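You operate a simulated robot arm through the tools that you are given. There is no shell and no other tool.

You run a simulated robot arm. Do the job below in one go: nothing can be reset, and whatever is moved stays where it is left.

Task
Run zone 1 for 10 minutes, then turn the dial off.
Fine: the controller's dial to the zone, the plus key adds five minutes a press, then RUN; wait for the end; flood no pot.

Only the result counts: the job must be done as asked and must still hold three seconds after the hand-in. Knocking over, shifting, dropping, spilling or breaking anything else fails it.

Robot
A 6-joint arm with a two-finger parallel gripper, fixed in place. Base frame: the origin is on the floor under the middle of its stand, x ahead of it, y to its left, z up. Readings come in m, degrees, newtons and seconds.
With the tool pointing down near the work surface it reaches from about 0.3 to 0.66 m from the base axis. Its first joint turns from -115.0 to 115.0 degrees. Payload 3.43 kg.
The TCP is the grasp point between the finger pads, 0.034 m short of the fingertips. In the tool frame z runs along the fingers and y along their closing line. Largest opening 0.128 m; finger width 0.024, thickness 0.012; the body of the gripper, 0.048 by 0.13 m, starts 0.096 m behind the TCP.
Orientation is told as [roll, pitch, yaw] about the base's x, y, z axes, in that order, counted from this pose: with the fingers straight down and closing along the base's y, the tool's x points along the base's -x, its y along +y and its z along -z.

Tools
- The arm moves only by the tool send_rows. Its argument "rows" is a list of rows, each an object (a shift or turn left out is 0, a gripper value left out holds the last) with "angular": the turn, a rotation vector about the base's x, y, z in degrees, a list of three; "dp": the shift along the base's x, y, z in m, a list of three; "hand": the closure in counts, from 0 (fully open) to 255 (shut). In form: [{"angular": [rx, ry, rz], "dp": [x, y, z], "hand": hand}, ...]. A call has 1 to 20 rows; each row shifts and turns the commanded pose from where the row before left it. Each row takes 0.2 s and may step no farther than 0.05 m and 8.6 degrees from the row before; otherwise, or with a gripper value out of range, the whole call is refused. Where a pose cannot be reached the arm comes as near as it can. A force on the tool above 40 N (or 10 N above the force at the start of the call, whichever is more), or a blocked arm, ends the call early, and 0.2 s more pass. The fingers move at their own pace (about 0.153 m/s each) and stop on an object; they squeeze with about 43 N. The grip force told is the motor's: it shows also when the fingers shut on nothing. Time passes only in rows, and 0.2 s behind the last, so rows that do not move let the fingers close. It gives the time, the measured TCP pose, the force on the tool (base axes), the opening and the grip force at its end, in the units of the frame above (readings bear some noise), with the torque about the TCP (base axes, N m) and any sound that the robot's microphone picked up.
- Cameras (640 x 400 px; columns grow to the right, rows downward): "scene" is fixed at [0.2215, 0.6492, 1.6256]; the picture's right is [-0.90, -0.44, 0.00], its down [-0.26, 0.54, -0.80] and it looks along [0.35, -0.72, -0.60] (base axes); focal length 314 px, centre (320, 200). "wrist" rides on the gripper at [0.076, -0.011, -0.16] in the tool frame; the picture's right is [0.15, 0.99, 0.00], its down [-0.88, 0.13, -0.46] and it looks along [-0.45, 0.07, 0.89] (tool axes); focal length 234 px, centre (320, 200). There is no depth. A picture from a camera that has moved, and an enlarged one, comes with that camera's place and axes in the base frame and with its lens.
- get_image(camera): a new picture of that camera. The clock stands still meanwhile.
- lift_body(by): slides the trunk up (or, below 0, down) by that many m; the arm rides with it, the base frame stays. It gives what a move gives, with no picture.
- enlarge(camera, box): a new picture of the part [left, top, right, bottom] of that camera's present view, enlarged. The clock stands still meanwhile.
- sign_off(): hands the job in; it is judged then, once.

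Nothing tells you positions but the pictures and the camera data. Unless the task says otherwise, let go and move clear before handing in.

The tools are called as name(argument=value, ...) on one line, values as JSON. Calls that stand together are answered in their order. send_rows: Moves the arm, as the interface text tells. Its arguments: {"type":"object","properties":{"rows":{"type":"array","items":{"type":"object","properties":{"angular":{"type":"array","items":{"type":"number"}},"dp":{"type":"array","items":{"type":"number"}},"hand":{"type":"number"}}}}},"required":["rows"]} The other tools are called the same way: lift_body (by) moves the trunk up or down; get_image (camera) takes a picture; enlarge (camera, box) takes an enlarged picture of a part of a camera's view; sign_off () hands the job in.

At the start:

```text
time: 0.0
eef_pos: [0.3319, 0.1727, 1.3446]
ee_rot: [0.0, 0.0, 0.0]
force: [-0.3, 0.6, 0.6]
moment: [0.05, 0.02, 0.01]
grip_width: 0.128
gripper_force: 0.0
trunk travel left (down, up): [-0.925, 0.065]
```

scene: 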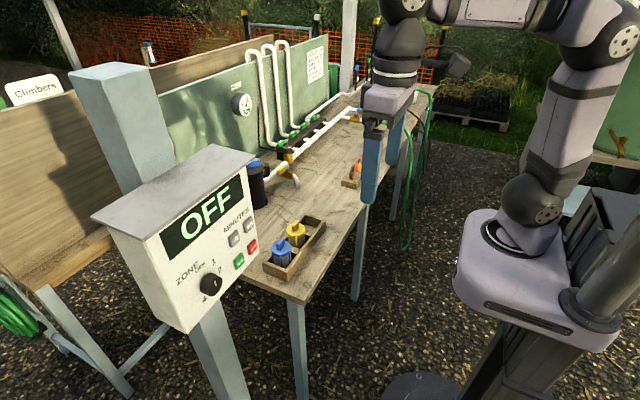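
wrist: 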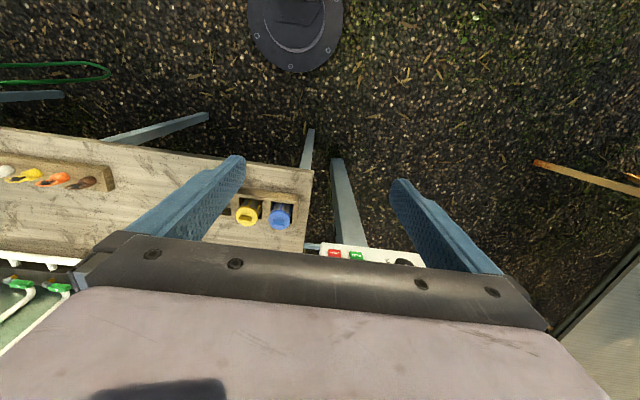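

The scene shows a controller box on a post with an OFF display, a zone dial, and minute keys plus green and red keys; behind it is a bench with pipes and valves. I will enlarge several parts to read the labels before moving.

enlarge(camera="scene", box=[90, 140, 270, 330])

enlarge(camera="scene", box=[220, 30, 440, 200])

enlarge(camera="scene", box=[160, 230, 270, 310])

enlarge(camera="wrist", box=[200, 130, 460, 290])

```text
2.11 times, centred on (180, 235) of scene
camera zoom: at [0.2215, 0.6492, 1.6256], right [-0.9, -0.44, 0.0], down [-0.26, 0.54, -0.8], along [0.35, -0.72, -0.6], focal length 660 px, centre (615, 126)
```

zoom: 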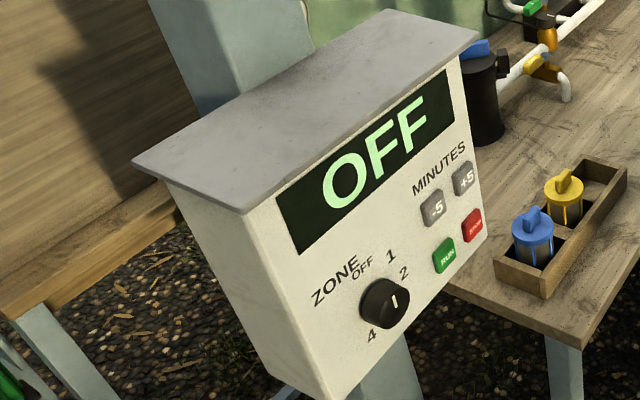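

```text
2.35 times, centred on (330, 115) of scene
camera zoom: at [0.2215, 0.6492, 1.6256], right [-0.9, -0.44, 0.0], down [-0.26, 0.54, -0.8], along [0.35, -0.72, -0.6], focal length 738 px, centre (296, 400)
```

zoom: 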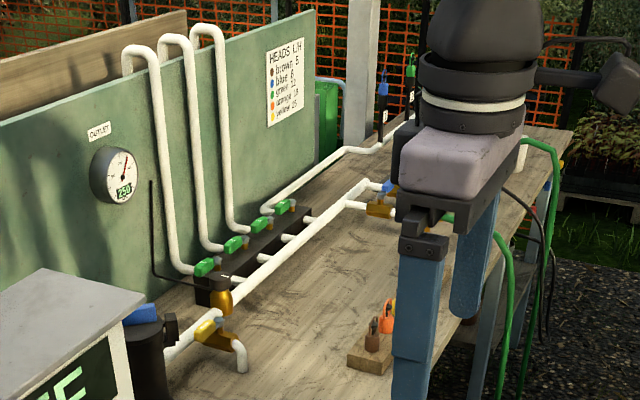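

```text
5.00 times, centred on (215, 270) of scene
camera zoom: at [0.2215, 0.6492, 1.6256], right [-0.9, -0.44, 0.0], down [-0.26, 0.54, -0.8], along [0.35, -0.72, -0.6], focal length 1569 px, centre (845, -150)
```

zoom: 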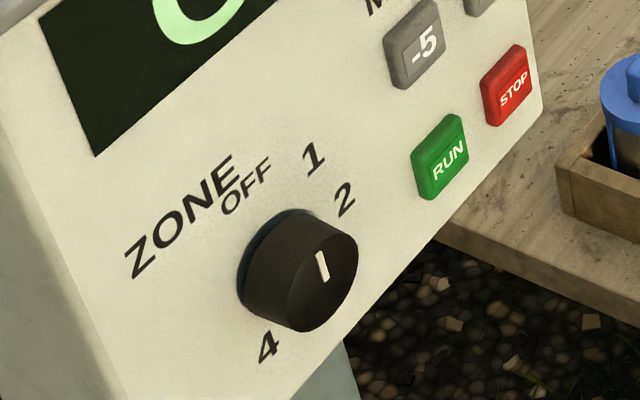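

```text
2.46 times, centred on (330, 210) of wrist
camera zoom: at [0.2579, 0.1617, 1.5067], right [-0.15, 0.99, 0.0], down [0.88, 0.13, 0.46], along [0.45, 0.07, -0.89], focal length 576 px, centre (295, 175)
```

zoom: 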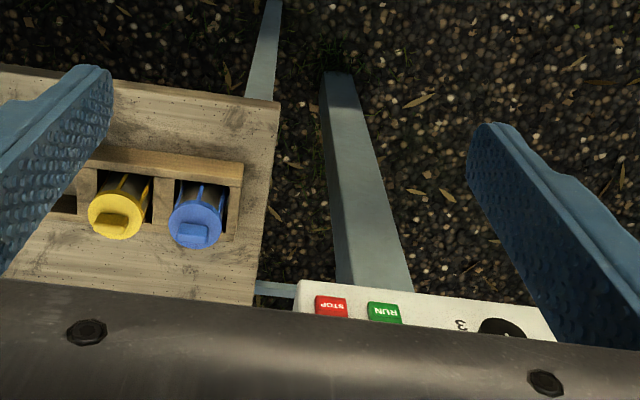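

The controller's face points back at the robot (towards -x), with the dial near x 0.57, y 0.39, z 1.13. I will look closer at the dial and at the rest of the bench before planning.

enlarge(camera="scene", box=[180, 250, 244, 290])

enlarge(camera="scene", box=[200, 200, 264, 280])

enlarge(camera="scene", box=[220, 85, 340, 205])

enlarge(camera="scene", box=[290, 30, 350, 100])

enlarge(camera="wrist", box=[300, 220, 440, 290])

enlarge(camera="scene", box=[0, 60, 120, 140])

```text
10.00 times, centred on (212, 270) of scene
camera zoom: at [0.2215, 0.6492, 1.6256], right [-0.9, -0.44, 0.0], down [-0.26, 0.54, -0.8], along [0.35, -0.72, -0.6], focal length 3138 px, centre (1400, -500)
```

zoom: 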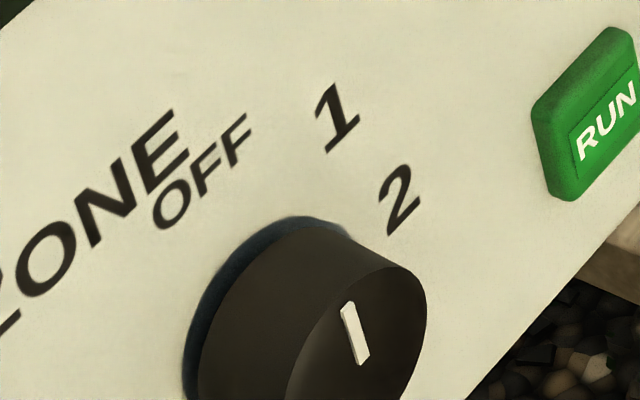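

```text
5.00 times, centred on (232, 240) of scene
camera zoom: at [0.2215, 0.6492, 1.6256], right [-0.9, -0.44, 0.0], down [-0.26, 0.54, -0.8], along [0.35, -0.72, -0.6], focal length 1569 px, centre (760, 0)
```

zoom: 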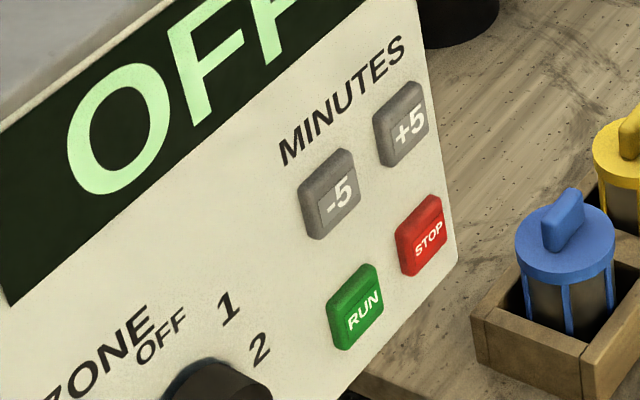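

```text
3.33 times, centred on (280, 145) of scene
camera zoom: at [0.2215, 0.6492, 1.6256], right [-0.9, -0.44, 0.0], down [-0.26, 0.54, -0.8], along [0.35, -0.72, -0.6], focal length 1046 px, centre (453, 383)
```

zoom: 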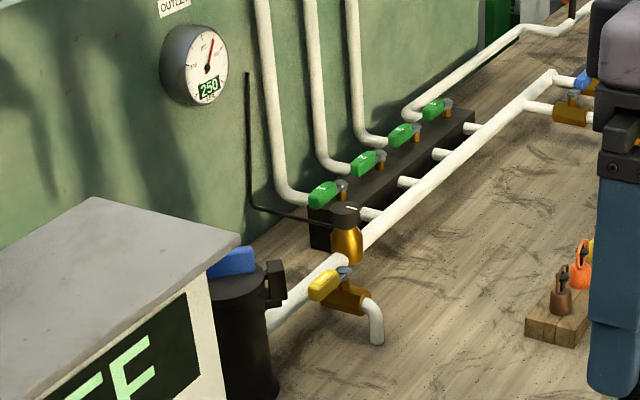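

```text
5.71 times, centred on (320, 65) of scene
camera zoom: at [0.2215, 0.6492, 1.6256], right [-0.9, -0.44, 0.0], down [-0.26, 0.54, -0.8], along [0.35, -0.72, -0.6], focal length 1793 px, centre (320, 971)
```

zoom: 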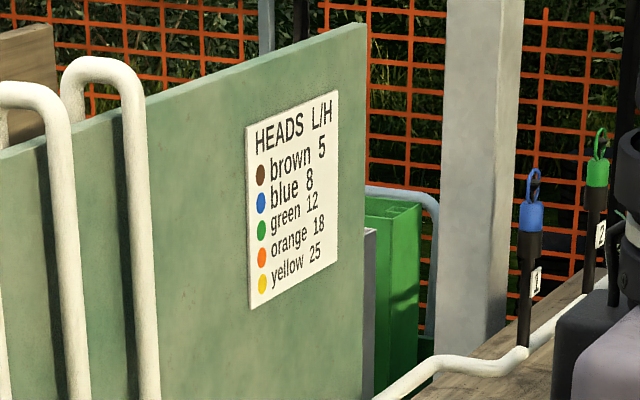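

```text
4.57 times, centred on (370, 255) of wrist
camera zoom: at [0.2579, 0.1617, 1.5067], right [-0.15, 0.99, 0.0], down [0.88, 0.13, 0.46], along [0.45, 0.07, -0.89], focal length 1070 px, centre (91, -51)
```

zoom: 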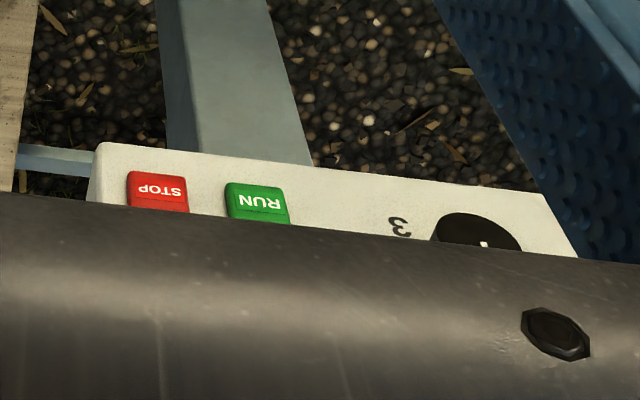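

```text
5.00 times, centred on (60, 100) of scene
camera zoom: at [0.2215, 0.6492, 1.6256], right [-0.9, -0.44, 0.0], down [-0.26, 0.54, -0.8], along [0.35, -0.72, -0.6], focal length 1569 px, centre (1620, 700)
```

zoom: 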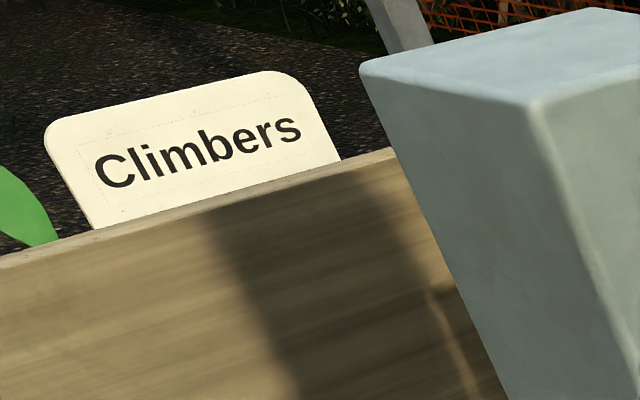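

The dial pointer reads OFF, with labels 1 to 4 going clockwise about 45° apart; the +5 key is near y 0.25, z 1.17 and RUN near y 0.30, z 1.10, all on a face at about x 0.595. I will swing the hand towards +y and start tilting the fingers forward so the wrist camera sees the face.

send_rows(rows=[{"dp": [0.0, 0.04, 0]}, {"dp": [0.0, 0.04, 0]}, {"dp": [0.0, 0.04, 0]}, {"dp": [0.0, 0.04, 0]}, {"dp": [0.0, 0.03, 0]}, {"angular": [0, -8, 0], "dp": [0.01, 0, 0]}, {"angular": [0, -8, 0], "dp": [0.01, 0, 0]}, {"angular": [0, -8, 0], "dp": [0.01, 0, 0]}, {"angular": [0, -8, 0], "dp": [0.01, 0, 0]}, {"angular": [0, -8, 0], "dp": [0.01, 0, 0]}])

get_image(camera="wrist")

get_image(camera="scene")

```text
time: 2.2
eef_pos: [0.3823, 0.3639, 1.3461]
ee_rot: [0.1, -40.1, 0.0]
force: [-0.7, 0.2, -0.7]
moment: [0.0, 0.0, -0.04]
grip_width: 0.1277
gripper_force: 0.2
trunk travel left (down, up): [-0.925, 0.065]
```

```text
taken
camera wrist: at [0.2228, 0.352, 1.4202], right [-0.11, 0.99, -0.09], down [0.38, 0.13, 0.92], along [0.92, 0.07, -0.39], focal length 234 px, centre (320, 200)
```

wrist: 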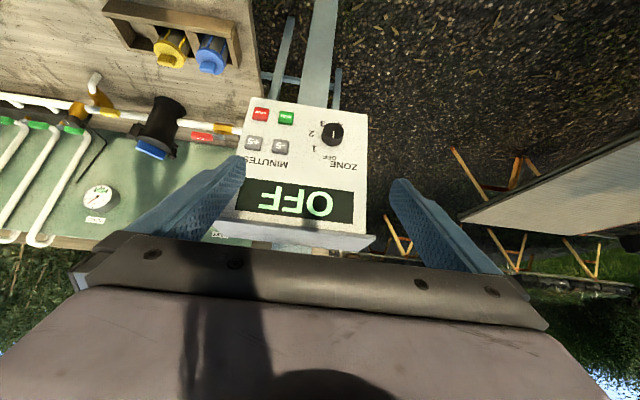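

```text
taken
```

scene: 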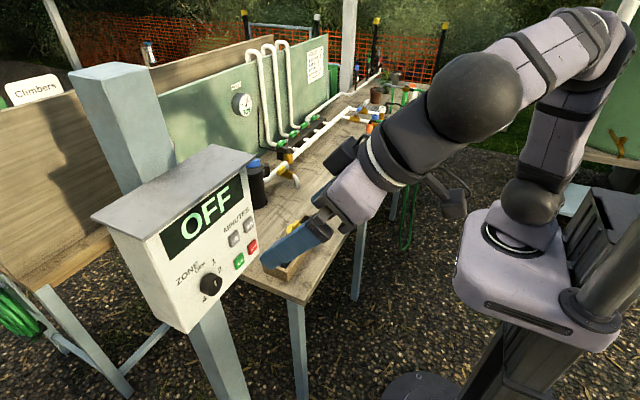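

Now the wrist camera sees the whole face upside down. I will enlarge it to measure the dial and keys, and read the rest of the bench.

enlarge(camera="wrist", box=[230, 90, 390, 240])

enlarge(camera="wrist", box=[0, 60, 250, 240])

enlarge(camera="scene", box=[230, 10, 450, 190])

enlarge(camera="scene", box=[340, 60, 440, 130])

```text
2.67 times, centred on (310, 165) of wrist
camera zoom: at [0.2228, 0.352, 1.4202], right [-0.11, 0.99, -0.09], down [0.38, 0.13, 0.92], along [0.92, 0.07, -0.39], focal length 624 px, centre (347, 293)
```

zoom: 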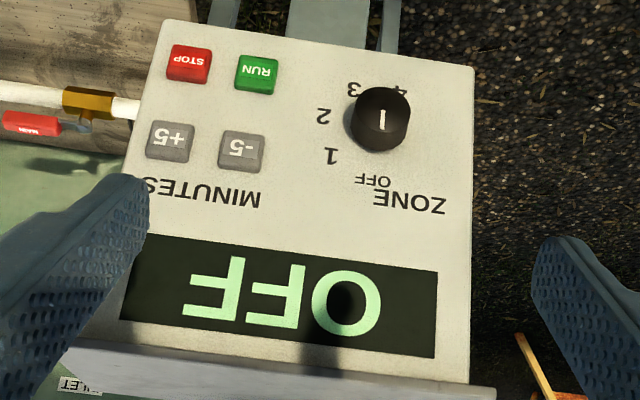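

```text
2.22 times, centred on (125, 150) of wrist
camera zoom: at [0.2228, 0.352, 1.4202], right [-0.11, 0.99, -0.09], down [0.38, 0.13, 0.92], along [0.92, 0.07, -0.39], focal length 520 px, centre (753, 311)
```

zoom: 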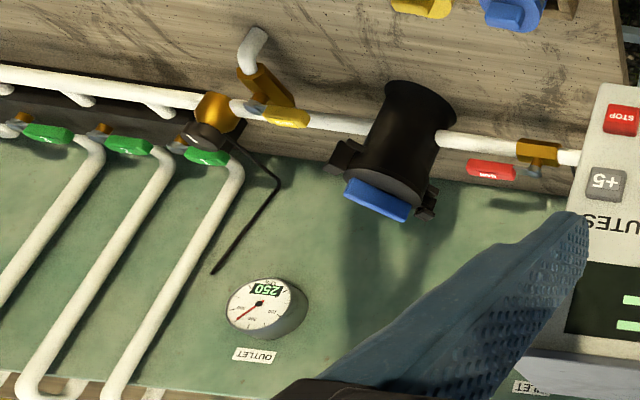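

```text
2.22 times, centred on (340, 100) of scene
camera zoom: at [0.2215, 0.6492, 1.6256], right [-0.9, -0.44, 0.0], down [-0.26, 0.54, -0.8], along [0.35, -0.72, -0.6], focal length 697 px, centre (276, 422)
```

zoom: 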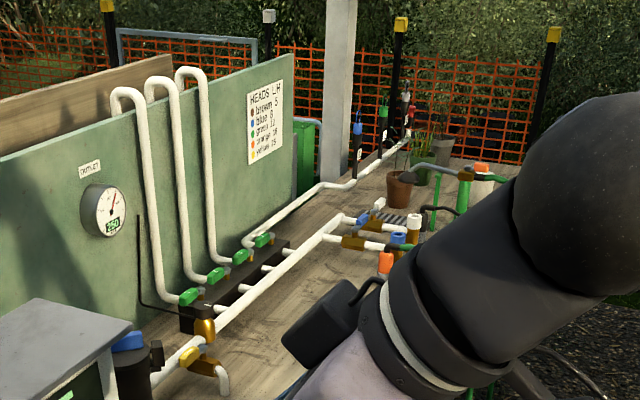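

```text
5.71 times, centred on (390, 95) of scene
camera zoom: at [0.2215, 0.6492, 1.6256], right [-0.9, -0.44, 0.0], down [-0.26, 0.54, -0.8], along [0.35, -0.72, -0.6], focal length 1793 px, centre (-80, 800)
```

zoom: 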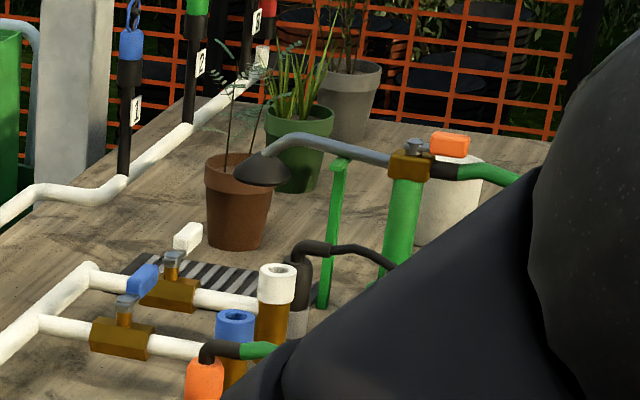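

The controller layout is confirmed. I will check the valves and the pots more closely before starting any water.

enlarge(camera="scene", box=[255, 100, 345, 190])

enlarge(camera="wrist", box=[0, 90, 120, 170])

enlarge(camera="scene", box=[340, 90, 400, 140])

enlarge(camera="wrist", box=[150, 100, 250, 170])

```text
4.44 times, centred on (300, 145) of scene
camera zoom: at [0.2215, 0.6492, 1.6256], right [-0.9, -0.44, 0.0], down [-0.26, 0.54, -0.8], along [0.35, -0.72, -0.6], focal length 1394 px, centre (409, 444)
```

zoom: 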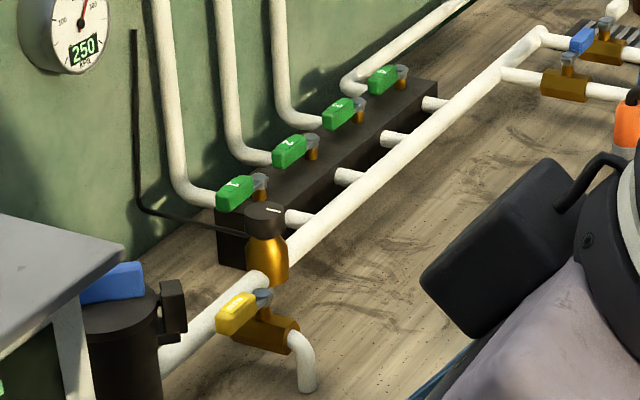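

```text
5.00 times, centred on (60, 130) of wrist
camera zoom: at [0.2228, 0.352, 1.4202], right [-0.11, 0.99, -0.09], down [0.38, 0.13, 0.92], along [0.92, 0.07, -0.39], focal length 1171 px, centre (1620, 550)
```

zoom: 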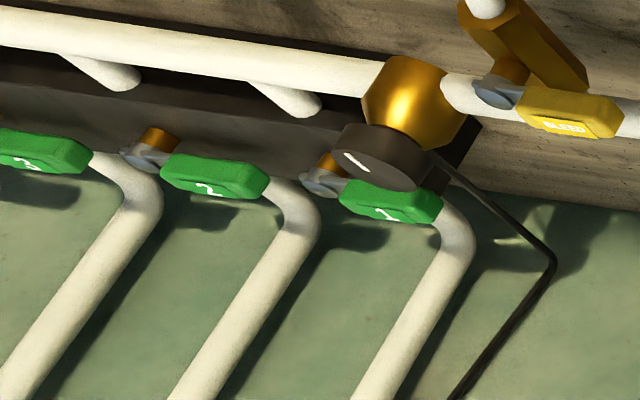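

```text
8.00 times, centred on (370, 115) of scene
camera zoom: at [0.2215, 0.6492, 1.6256], right [-0.9, -0.44, 0.0], down [-0.26, 0.54, -0.8], along [0.35, -0.72, -0.6], focal length 2510 px, centre (-80, 880)
```

zoom: 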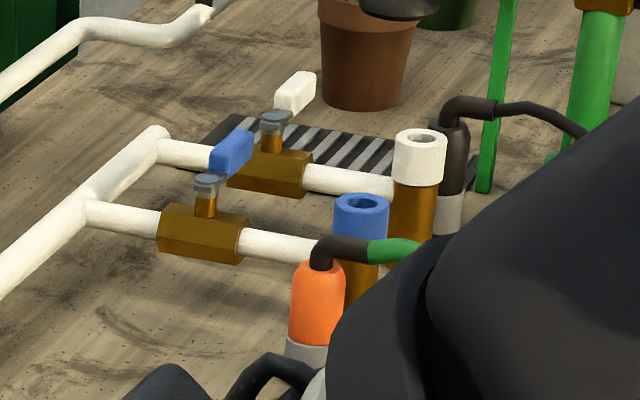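

```text
5.71 times, centred on (200, 135) of wrist
camera zoom: at [0.2228, 0.352, 1.4202], right [-0.11, 0.99, -0.09], down [0.38, 0.13, 0.92], along [0.92, 0.07, -0.39], focal length 1338 px, centre (1006, 571)
```

zoom: 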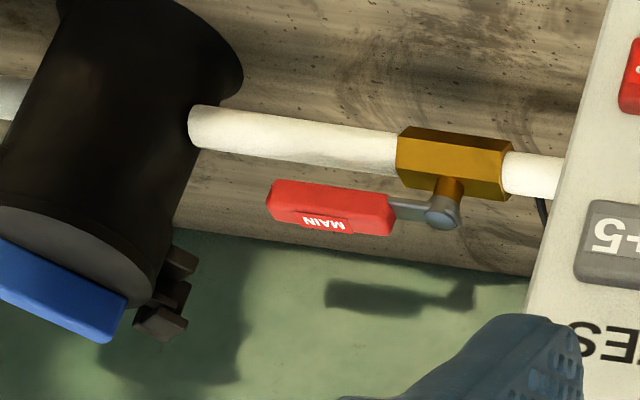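

The main tap is open, and the bleed and zone hand levers are left as they are. I will zoom on the dial itself to fix its centre and the pointer direction.

enlarge(camera="wrist", box=[300, 110, 364, 174])

enlarge(camera="scene", box=[180, 260, 244, 320])

enlarge(camera="wrist", box=[230, 90, 310, 150])

```text
6.25 times, centred on (332, 142) of wrist
camera zoom: at [0.2228, 0.352, 1.4202], right [-0.11, 0.99, -0.09], down [0.38, 0.13, 0.92], along [0.92, 0.07, -0.39], focal length 1464 px, centre (245, 562)
```

zoom: 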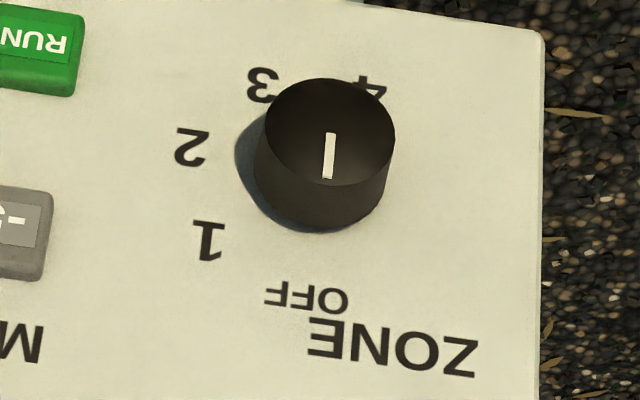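

```text
6.67 times, centred on (212, 290) of scene
camera zoom: at [0.2215, 0.6492, 1.6256], right [-0.9, -0.44, 0.0], down [-0.26, 0.54, -0.8], along [0.35, -0.72, -0.6], focal length 2092 px, centre (1040, -400)
```

zoom: 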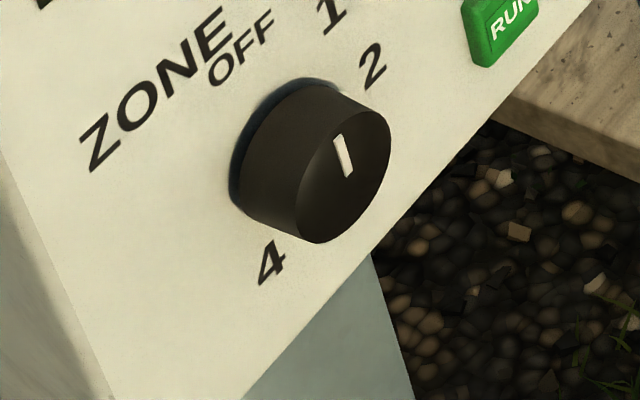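

```text
6.67 times, centred on (270, 120) of wrist
camera zoom: at [0.2228, 0.352, 1.4202], right [-0.11, 0.99, -0.09], down [0.38, 0.13, 0.92], along [0.92, 0.07, -0.39], focal length 1561 px, centre (653, 733)
```

zoom: 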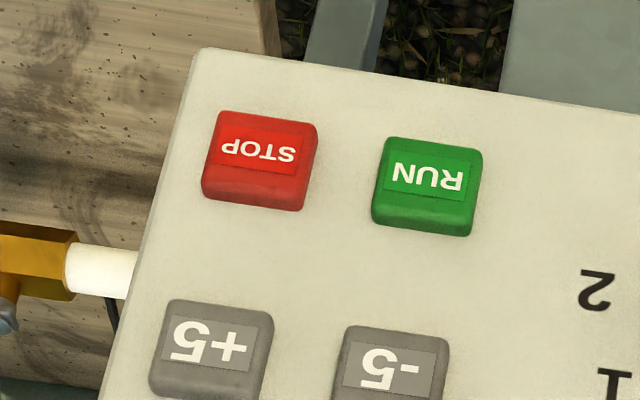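

The dial centre is at about y 0.391, z 1.1285, its front at x 0.571, about 39 mm wide and 28 mm deep. I will level the fingers to point at +x, part-close them, and stop in front of the dial.

send_rows(rows=[{"angular": [0, -8.3, 0], "dp": [0.011, 0.0045, -0.036], "hand": 100}, {"angular": [0, -8.3, 0], "dp": [0.011, 0.0045, -0.036]}, {"angular": [0, -8.3, 0], "dp": [0.011, 0.0045, -0.036]}, {"angular": [0, -8.3, 0], "dp": [0.011, 0.0045, -0.036]}, {"angular": [0, -8.3, 0], "dp": [0.011, 0.0045, -0.036]}, {"angular": [0, -8.4, 0], "dp": [0.011, 0.0045, -0.036]}, {}])

get_image(camera="wrist")

get_image(camera="scene")

```text
time: 3.8
eef_pos: [0.45, 0.3888, 1.1296]
ee_rot: [115.0, -89.8, -114.9]
force: [-1.0, 0.4, -0.1]
moment: [0.04, -0.01, 0.02]
grip_width: 0.0779
gripper_force: 0.2
trunk travel left (down, up): [-0.925, 0.065]
```

```text
taken
camera wrist: at [0.2912, 0.3781, 1.0556], right [0.0, 0.99, -0.14], down [-0.46, 0.13, 0.88], along [0.89, 0.07, 0.45], focal length 234 px, centre (320, 200)
```

wrist: 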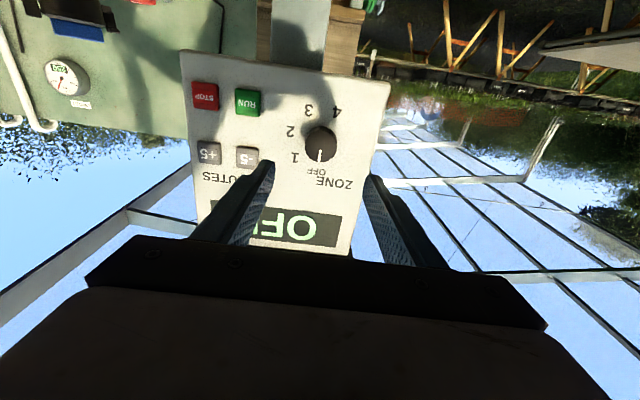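

```text
taken
```

scene: 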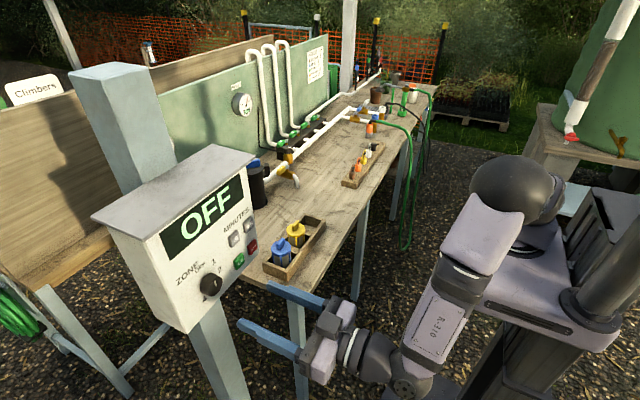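

The fingers now point at the face, about 7 cm short of the dial. I will measure the dial and keys from this new viewpoint.

enlarge(camera="wrist", box=[270, 90, 370, 200])

enlarge(camera="wrist", box=[170, 60, 290, 190])

enlarge(camera="scene", box=[335, 60, 445, 150])

enlarge(camera="scene", box=[540, 80, 640, 180])

```text
3.64 times, centred on (320, 145) of wrist
camera zoom: at [0.2912, 0.3781, 1.0556], right [0.0, 0.99, -0.14], down [-0.46, 0.13, 0.88], along [0.89, 0.07, 0.45], focal length 852 px, centre (320, 400)
```

zoom: 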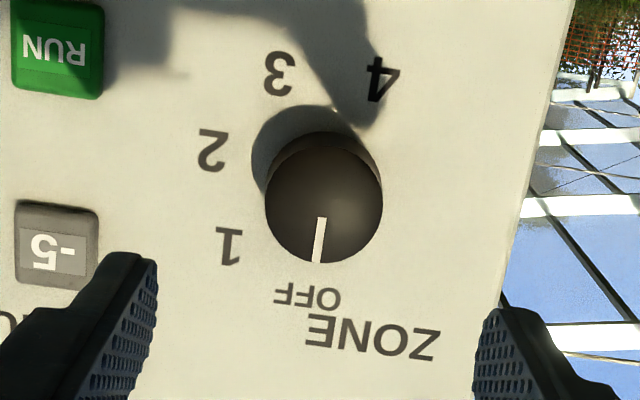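

```text
3.08 times, centred on (230, 125) of wrist
camera zoom: at [0.2912, 0.3781, 1.0556], right [0.0, 0.99, -0.14], down [-0.46, 0.13, 0.88], along [0.89, 0.07, 0.45], focal length 720 px, centre (597, 431)
```

zoom: 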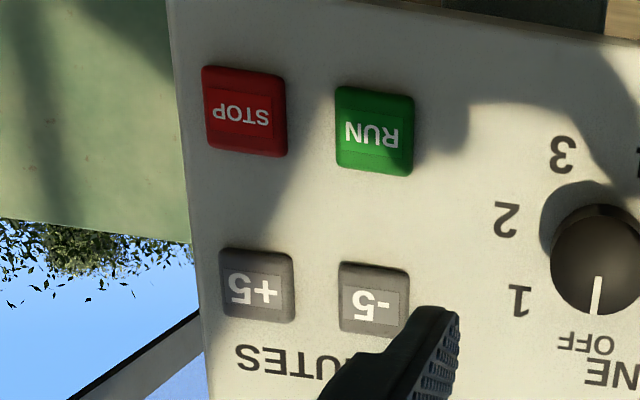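

```text
4.44 times, centred on (390, 105) of scene
camera zoom: at [0.2215, 0.6492, 1.6256], right [-0.9, -0.44, 0.0], down [-0.26, 0.54, -0.8], along [0.35, -0.72, -0.6], focal length 1394 px, centre (9, 622)
```

zoom: 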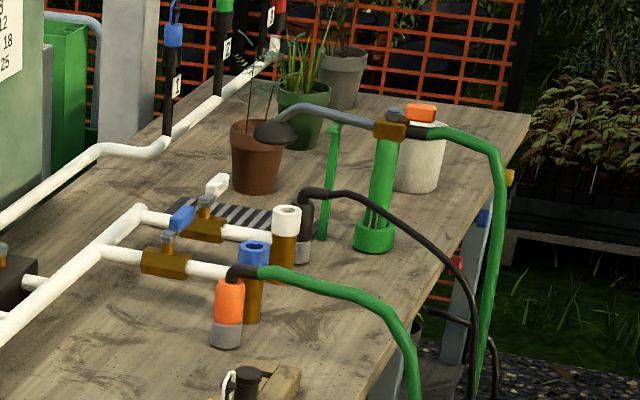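

```text
4.00 times, centred on (590, 130) of scene
camera zoom: at [0.2215, 0.6492, 1.6256], right [-0.9, -0.44, 0.0], down [-0.26, 0.54, -0.8], along [0.35, -0.72, -0.6], focal length 1255 px, centre (-760, 480)
```

zoom: 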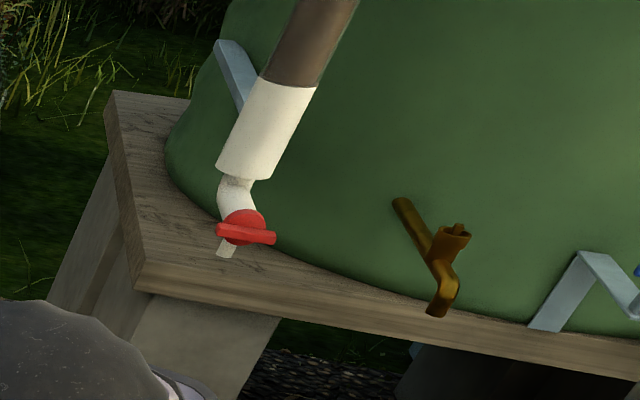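

The dial sits dead ahead at y 0.391, z about 1.127. I will centre on it and slide the open fingers around it, stopping about a centimetre short of the face.

send_rows(rows=[{"dp": [0.02, 0.002, -0.002]}, {"dp": [0.03, 0, 0]}, {"dp": [0.03, 0, 0]}, {"dp": [0.022, 0, 0]}, {}])

get_image(camera="wrist")

enlarge(camera="wrist", box=[220, 100, 420, 240])

enlarge(camera="scene", box=[160, 230, 320, 330])

```text
time: 5.0
eef_pos: [0.5506, 0.393, 1.1284]
ee_rot: [-19.5, -89.9, 19.6]
force: [-0.1, 1.2, 0.6]
moment: [0.0, -0.01, -0.02]
grip_width: 0.0779
gripper_force: 0.0
trunk travel left (down, up): [-0.925, 0.065]
```

```text
taken
camera wrist: at [0.3926, 0.3813, 1.0536], right [0.0, 0.99, -0.15], down [-0.45, 0.13, 0.88], along [0.89, 0.07, 0.45], focal length 234 px, centre (320, 200)
```

wrist: 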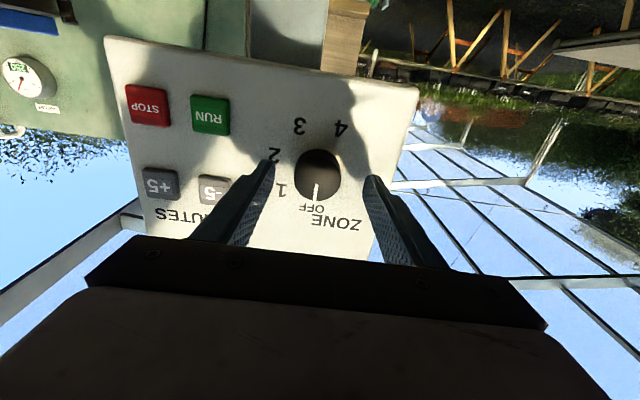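

```text
2.86 times, centred on (320, 170) of wrist
camera zoom: at [0.3926, 0.3813, 1.0536], right [0.0, 0.99, -0.15], down [-0.45, 0.13, 0.88], along [0.89, 0.07, 0.45], focal length 669 px, centre (320, 286)
```

zoom: 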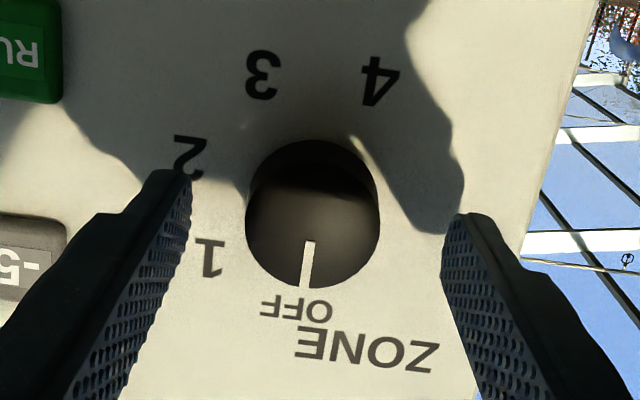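

```text
4.00 times, centred on (240, 280) of scene
camera zoom: at [0.2215, 0.6492, 1.6256], right [-0.9, -0.44, 0.0], down [-0.26, 0.54, -0.8], along [0.35, -0.72, -0.6], focal length 1255 px, centre (640, -120)
```

zoom: 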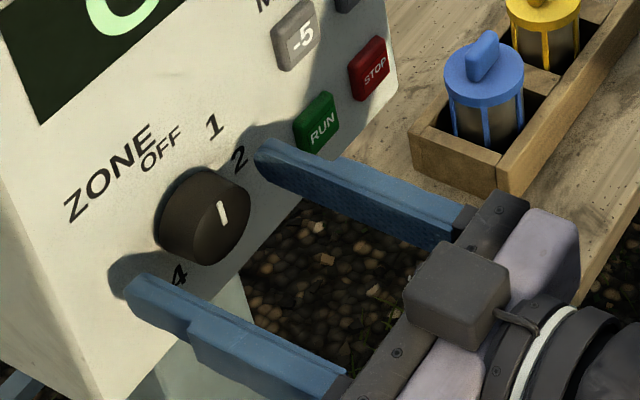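

The fingers straddle the dial nearly evenly, the dial axis being about 1 mm to -y of the hand. I will nudge over and close gently on it.

send_rows(rows=[{"dp": [0.002, -0.0012, -0.0005]}, {"hand": 190}, {}, {}, {}])

enlarge(camera="wrist", box=[220, 100, 420, 240])

enlarge(camera="scene", box=[100, 170, 320, 330])

```text
time: 6.2
eef_pos: [0.5524, 0.3893, 1.128]
ee_rot: [8.2, -89.9, -8.2]
force: [-0.2, -3.7, -1.7]
moment: [0.04, -0.17, -0.28]
grip_width: 0.0408
gripper_force: 44.6
trunk travel left (down, up): [-0.925, 0.065]
```

```text
2.86 times, centred on (320, 170) of wrist
camera zoom: at [0.3941, 0.3791, 1.0533], right [0.0, 0.99, -0.15], down [-0.45, 0.13, 0.88], along [0.89, 0.07, 0.45], focal length 669 px, centre (320, 286)
```

zoom: 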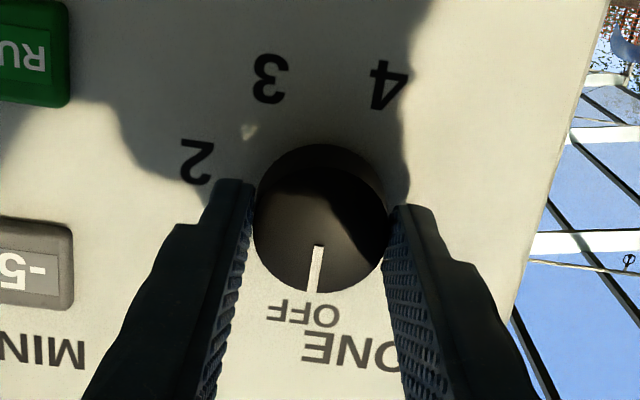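

```text
2.50 times, centred on (210, 250) of scene
camera zoom: at [0.2215, 0.6492, 1.6256], right [-0.9, -0.44, 0.0], down [-0.26, 0.54, -0.8], along [0.35, -0.72, -0.6], focal length 784 px, centre (595, 75)
```

zoom: 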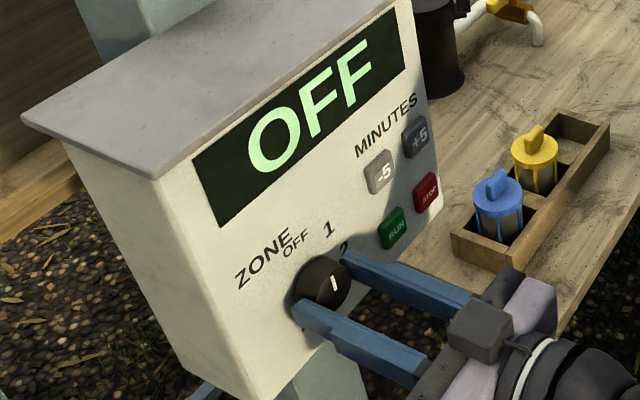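

The dial is gripped (opening 41 mm, small side load). I will turn it clockwise, about +x, by 40° first and look.

send_rows(rows=[{"angular": [8, 0, 0]}, {"angular": [8, 0, 0]}, {"angular": [8, 0, 0]}, {"angular": [8, 0, 0]}, {"angular": [8, 0, 0]}, {}])

get_image(camera="wrist")

enlarge(camera="scene", box=[100, 170, 320, 330])

enlarge(camera="scene", box=[180, 250, 244, 310])

```text
time: 7.0
eef_pos: [0.5513, 0.3901, 1.127]
ee_rot: [88.3, -68.0, -90.2]
force: [-11.3, -8.9, 2.5]
moment: [-0.02, -0.85, -1.05]
grip_width: 0.0412
gripper_force: 44.5
out of reach, approached as far as the arm can: row 3, 4
trunk travel left (down, up): [-0.925, 0.065]
stopped in row 4: the force on the tool passed its limit at 50 N (the readings are from after the stop); the commanded pose is now the measured one
```

```text
taken
camera wrist: at [0.3948, 0.4141, 1.0561], right [0.03, 0.97, 0.24], down [-0.45, -0.2, 0.87], along [0.89, -0.14, 0.43], focal length 234 px, centre (320, 200)
```

wrist: 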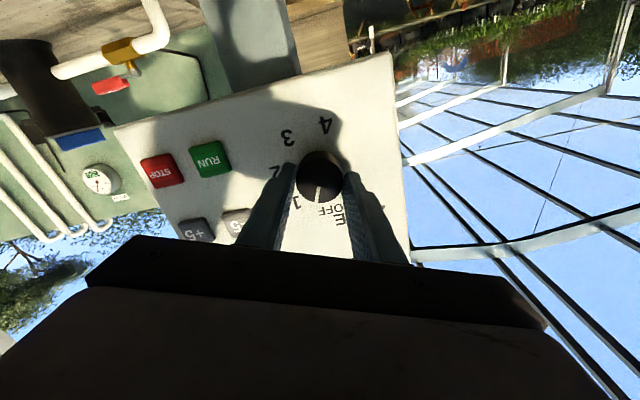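

```text
2.50 times, centred on (210, 250) of scene
camera zoom: at [0.2215, 0.6492, 1.6256], right [-0.9, -0.44, 0.0], down [-0.26, 0.54, -0.8], along [0.35, -0.72, -0.6], focal length 784 px, centre (595, 75)
```

zoom: 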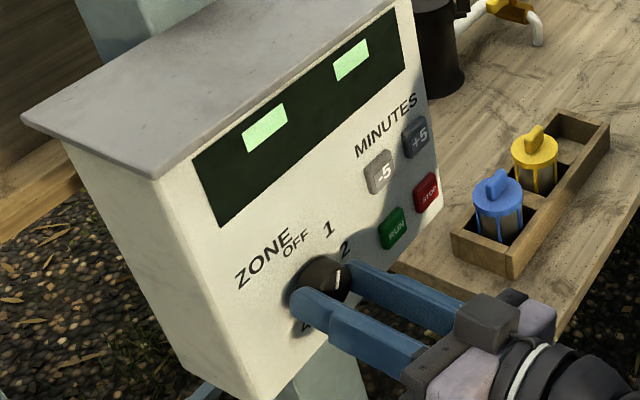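

```text
6.67 times, centred on (212, 280) of scene
camera zoom: at [0.2215, 0.6492, 1.6256], right [-0.9, -0.44, 0.0], down [-0.26, 0.54, -0.8], along [0.35, -0.72, -0.6], focal length 2092 px, centre (1040, -333)
```

zoom: 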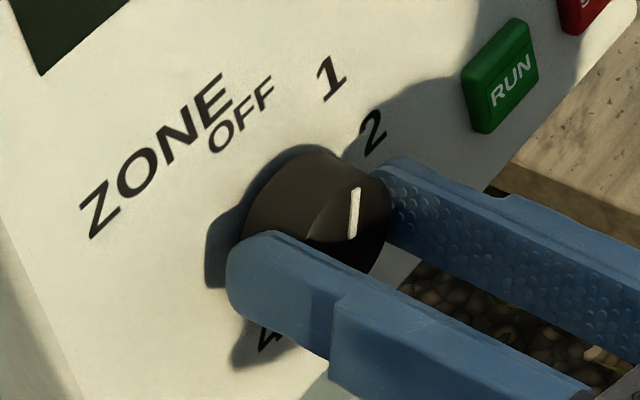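

The dial moved off OFF (the display shows dashes), turned about 22°, when the wrist ran out of its turning range. I will let go, turn the open hand back the other way around the dial, and regrip to finish the turn.

send_rows(rows=[{"hand": 100}, {}, {"angular": [-8, 0, 0]}, {"angular": [-8, 0, 0]}, {"angular": [-8, 0, 0]}, {"angular": [-8, 0, 0]}, {"angular": [-8, 0, 0]}, {"angular": [-8, 0, 0]}, {}])

get_image(camera="wrist")

enlarge(camera="scene", box=[180, 240, 300, 320])

```text
time: 9.0
eef_pos: [0.5572, 0.3944, 1.1252]
ee_rot: [-91.0, -63.9, 89.2]
force: [0.7, 0.3, -0.1]
moment: [-0.05, 0.01, -0.01]
grip_width: 0.0779
gripper_force: 0.0
trunk travel left (down, up): [-0.925, 0.065]
```

```text
taken
camera wrist: at [0.3972, 0.3558, 1.0613], right [0.03, 0.82, -0.57], down [-0.45, 0.52, 0.73], along [0.89, 0.23, 0.38], focal length 234 px, centre (320, 200)
```

wrist: 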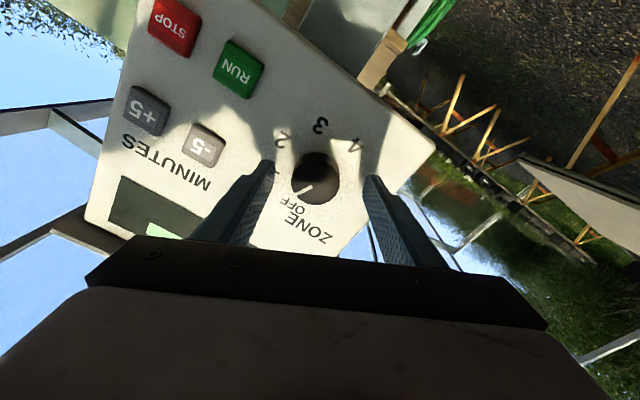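

```text
5.00 times, centred on (240, 280) of scene
camera zoom: at [0.2215, 0.6492, 1.6256], right [-0.9, -0.44, 0.0], down [-0.26, 0.54, -0.8], along [0.35, -0.72, -0.6], focal length 1569 px, centre (720, -200)
```

zoom: 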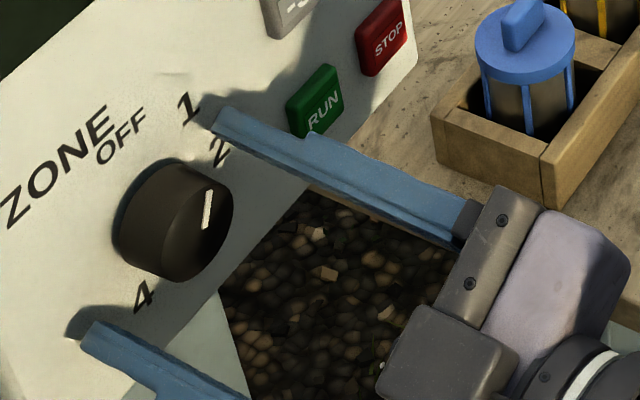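

The hand is now rolled about -26° around the dial, slightly off-centre by 4 mm. I will recentre, square up the small yaw error, and close again.

send_rows(rows=[{"dp": [-0.004, -0.0035, 0.0018], "angular": [0, 0, 1.7]}, {}, {"hand": 190}, {}, {}])

get_image(camera="wrist")

```text
time: 10.2
eef_pos: [0.5523, 0.3905, 1.126]
ee_rot: [-91.0, -64.1, 90.9]
force: [1.0, -2.2, 0.1]
moment: [0.02, -0.09, -0.04]
grip_width: 0.0407
gripper_force: 45.3
trunk travel left (down, up): [-0.925, 0.065]
```

```text
taken
camera wrist: at [0.3947, 0.3472, 1.0628], right [0.0, 0.83, -0.56], down [-0.46, 0.5, 0.73], along [0.89, 0.26, 0.38], focal length 234 px, centre (320, 200)
```

wrist: 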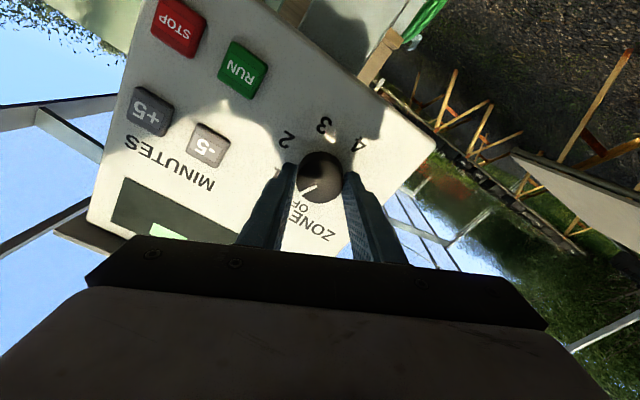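

The dial is regripped with almost no side load. Now a further clockwise turn of 24°.

send_rows(rows=[{"angular": [6, 0, 0]}, {"angular": [6, 0, 0]}, {"angular": [6, 0, 0]}, {"angular": [6, 0, 0]}, {}])

get_image(camera="wrist")

enlarge(camera="scene", box=[100, 170, 320, 330])

enlarge(camera="wrist", box=[260, 100, 380, 220])

```text
time: 11.4
eef_pos: [0.5535, 0.3895, 1.1256]
ee_rot: [-102.4, -88.2, 102.2]
force: [0.7, -3.1, 0.3]
moment: [-0.01, 0.37, -0.25]
grip_width: 0.0408
gripper_force: 45.2
trunk travel left (down, up): [-0.925, 0.065]
```

```text
taken
camera wrist: at [0.3946, 0.3773, 1.0509], right [0.0, 0.98, -0.18], down [-0.46, 0.16, 0.87], along [0.89, 0.08, 0.45], focal length 234 px, centre (320, 200)
```

wrist: 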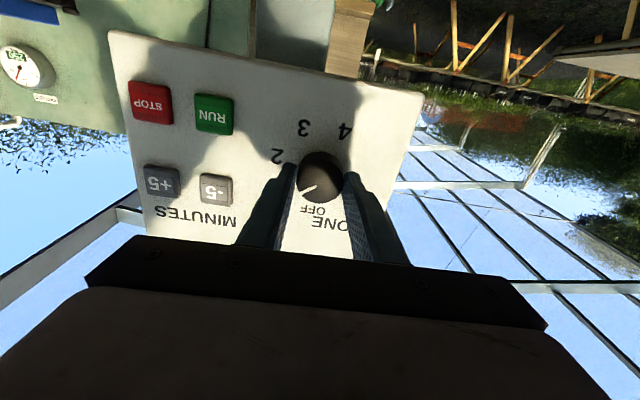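

```text
2.50 times, centred on (210, 250) of scene
camera zoom: at [0.2215, 0.6492, 1.6256], right [-0.9, -0.44, 0.0], down [-0.26, 0.54, -0.8], along [0.35, -0.72, -0.6], focal length 784 px, centre (595, 75)
```

zoom: 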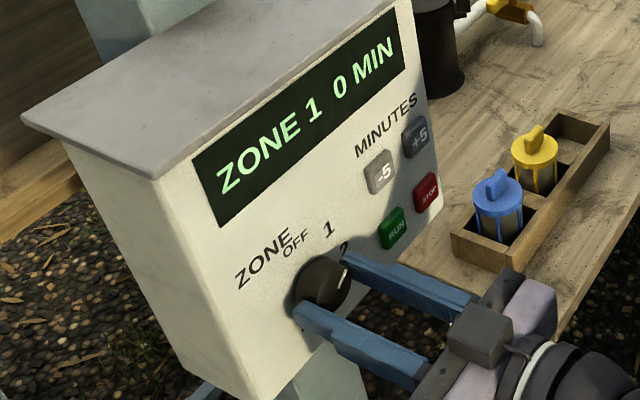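

```text
3.33 times, centred on (320, 160) of wrist
camera zoom: at [0.3946, 0.3773, 1.0509], right [0.0, 0.98, -0.18], down [-0.46, 0.16, 0.87], along [0.89, 0.08, 0.45], focal length 781 px, centre (320, 333)
```

zoom: 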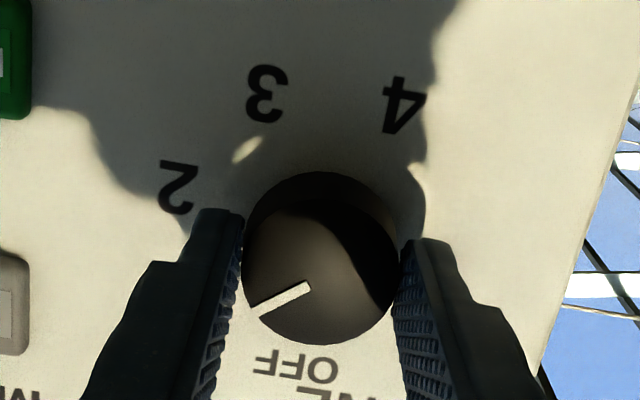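

The display now reads ZONE 1, 0 MIN. I will let go of the dial, back straight off, and check that it stays on 1.

send_rows(rows=[{"hand": 100}, {}, {"dp": [-0.03, 0, 0]}, {"dp": [-0.03, 0, 0]}, {"dp": [-0.03, 0, 0]}, {"hand": 255}, {}, {}])

get_image(camera="wrist")

enlarge(camera="scene", box=[100, 170, 320, 330])

enlarge(camera="wrist", box=[260, 80, 380, 200])

enlarge(camera="wrist", box=[150, 50, 290, 200])

```text
time: 13.2
eef_pos: [0.4629, 0.3891, 1.1248]
ee_rot: [-102.2, -88.2, 101.9]
force: [0.6, 1.0, -0.3]
moment: [-0.02, -0.04, 0.03]
grip_width: 0.0
gripper_force: 33.0
trunk travel left (down, up): [-0.925, 0.065]
```

```text
taken
camera wrist: at [0.3045, 0.3765, 1.0502], right [0.0, 0.98, -0.18], down [-0.46, 0.16, 0.87], along [0.89, 0.08, 0.45], focal length 234 px, centre (320, 200)
```

wrist: 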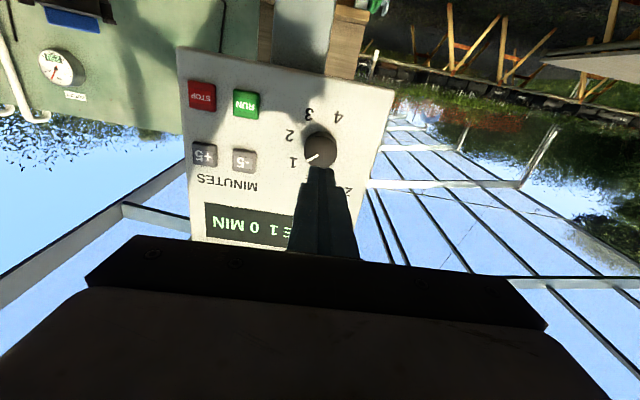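

```text
2.50 times, centred on (210, 250) of scene
camera zoom: at [0.2215, 0.6492, 1.6256], right [-0.9, -0.44, 0.0], down [-0.26, 0.54, -0.8], along [0.35, -0.72, -0.6], focal length 784 px, centre (595, 75)
```

zoom: 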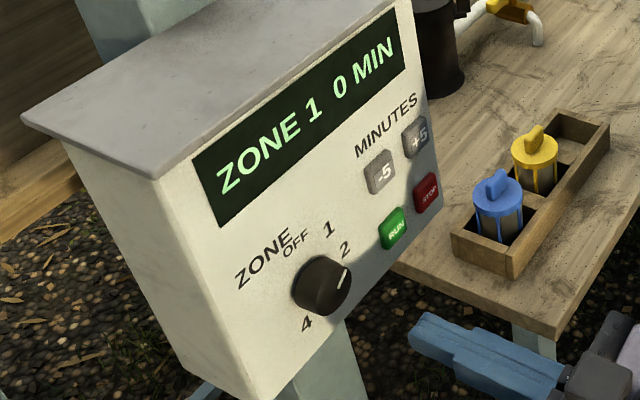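

```text
3.33 times, centred on (320, 140) of wrist
camera zoom: at [0.3045, 0.3765, 1.0502], right [0.0, 0.98, -0.18], down [-0.46, 0.16, 0.87], along [0.89, 0.08, 0.45], focal length 781 px, centre (320, 400)
```

zoom: 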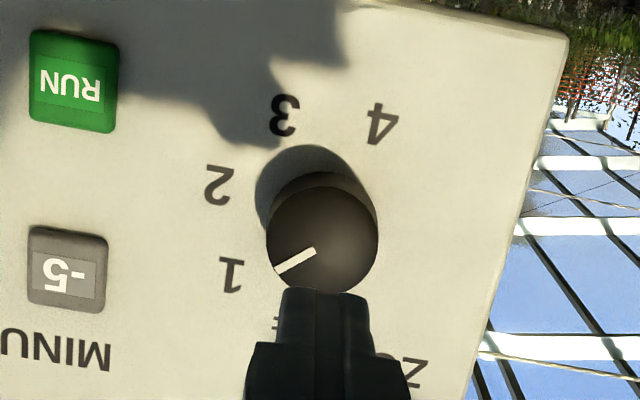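

```text
2.67 times, centred on (220, 125) of wrist
camera zoom: at [0.3045, 0.3765, 1.0502], right [0.0, 0.98, -0.18], down [-0.46, 0.16, 0.87], along [0.89, 0.08, 0.45], focal length 624 px, centre (587, 400)
```

zoom: 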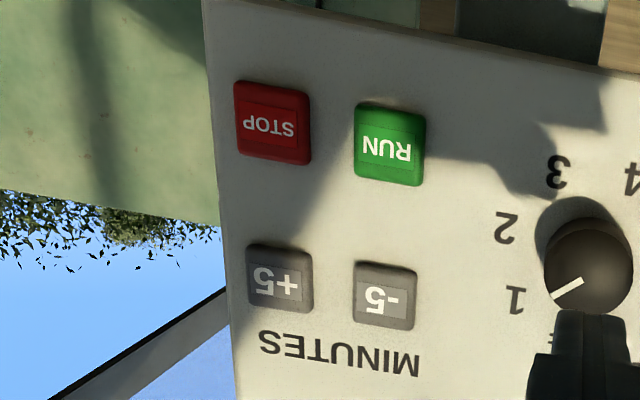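

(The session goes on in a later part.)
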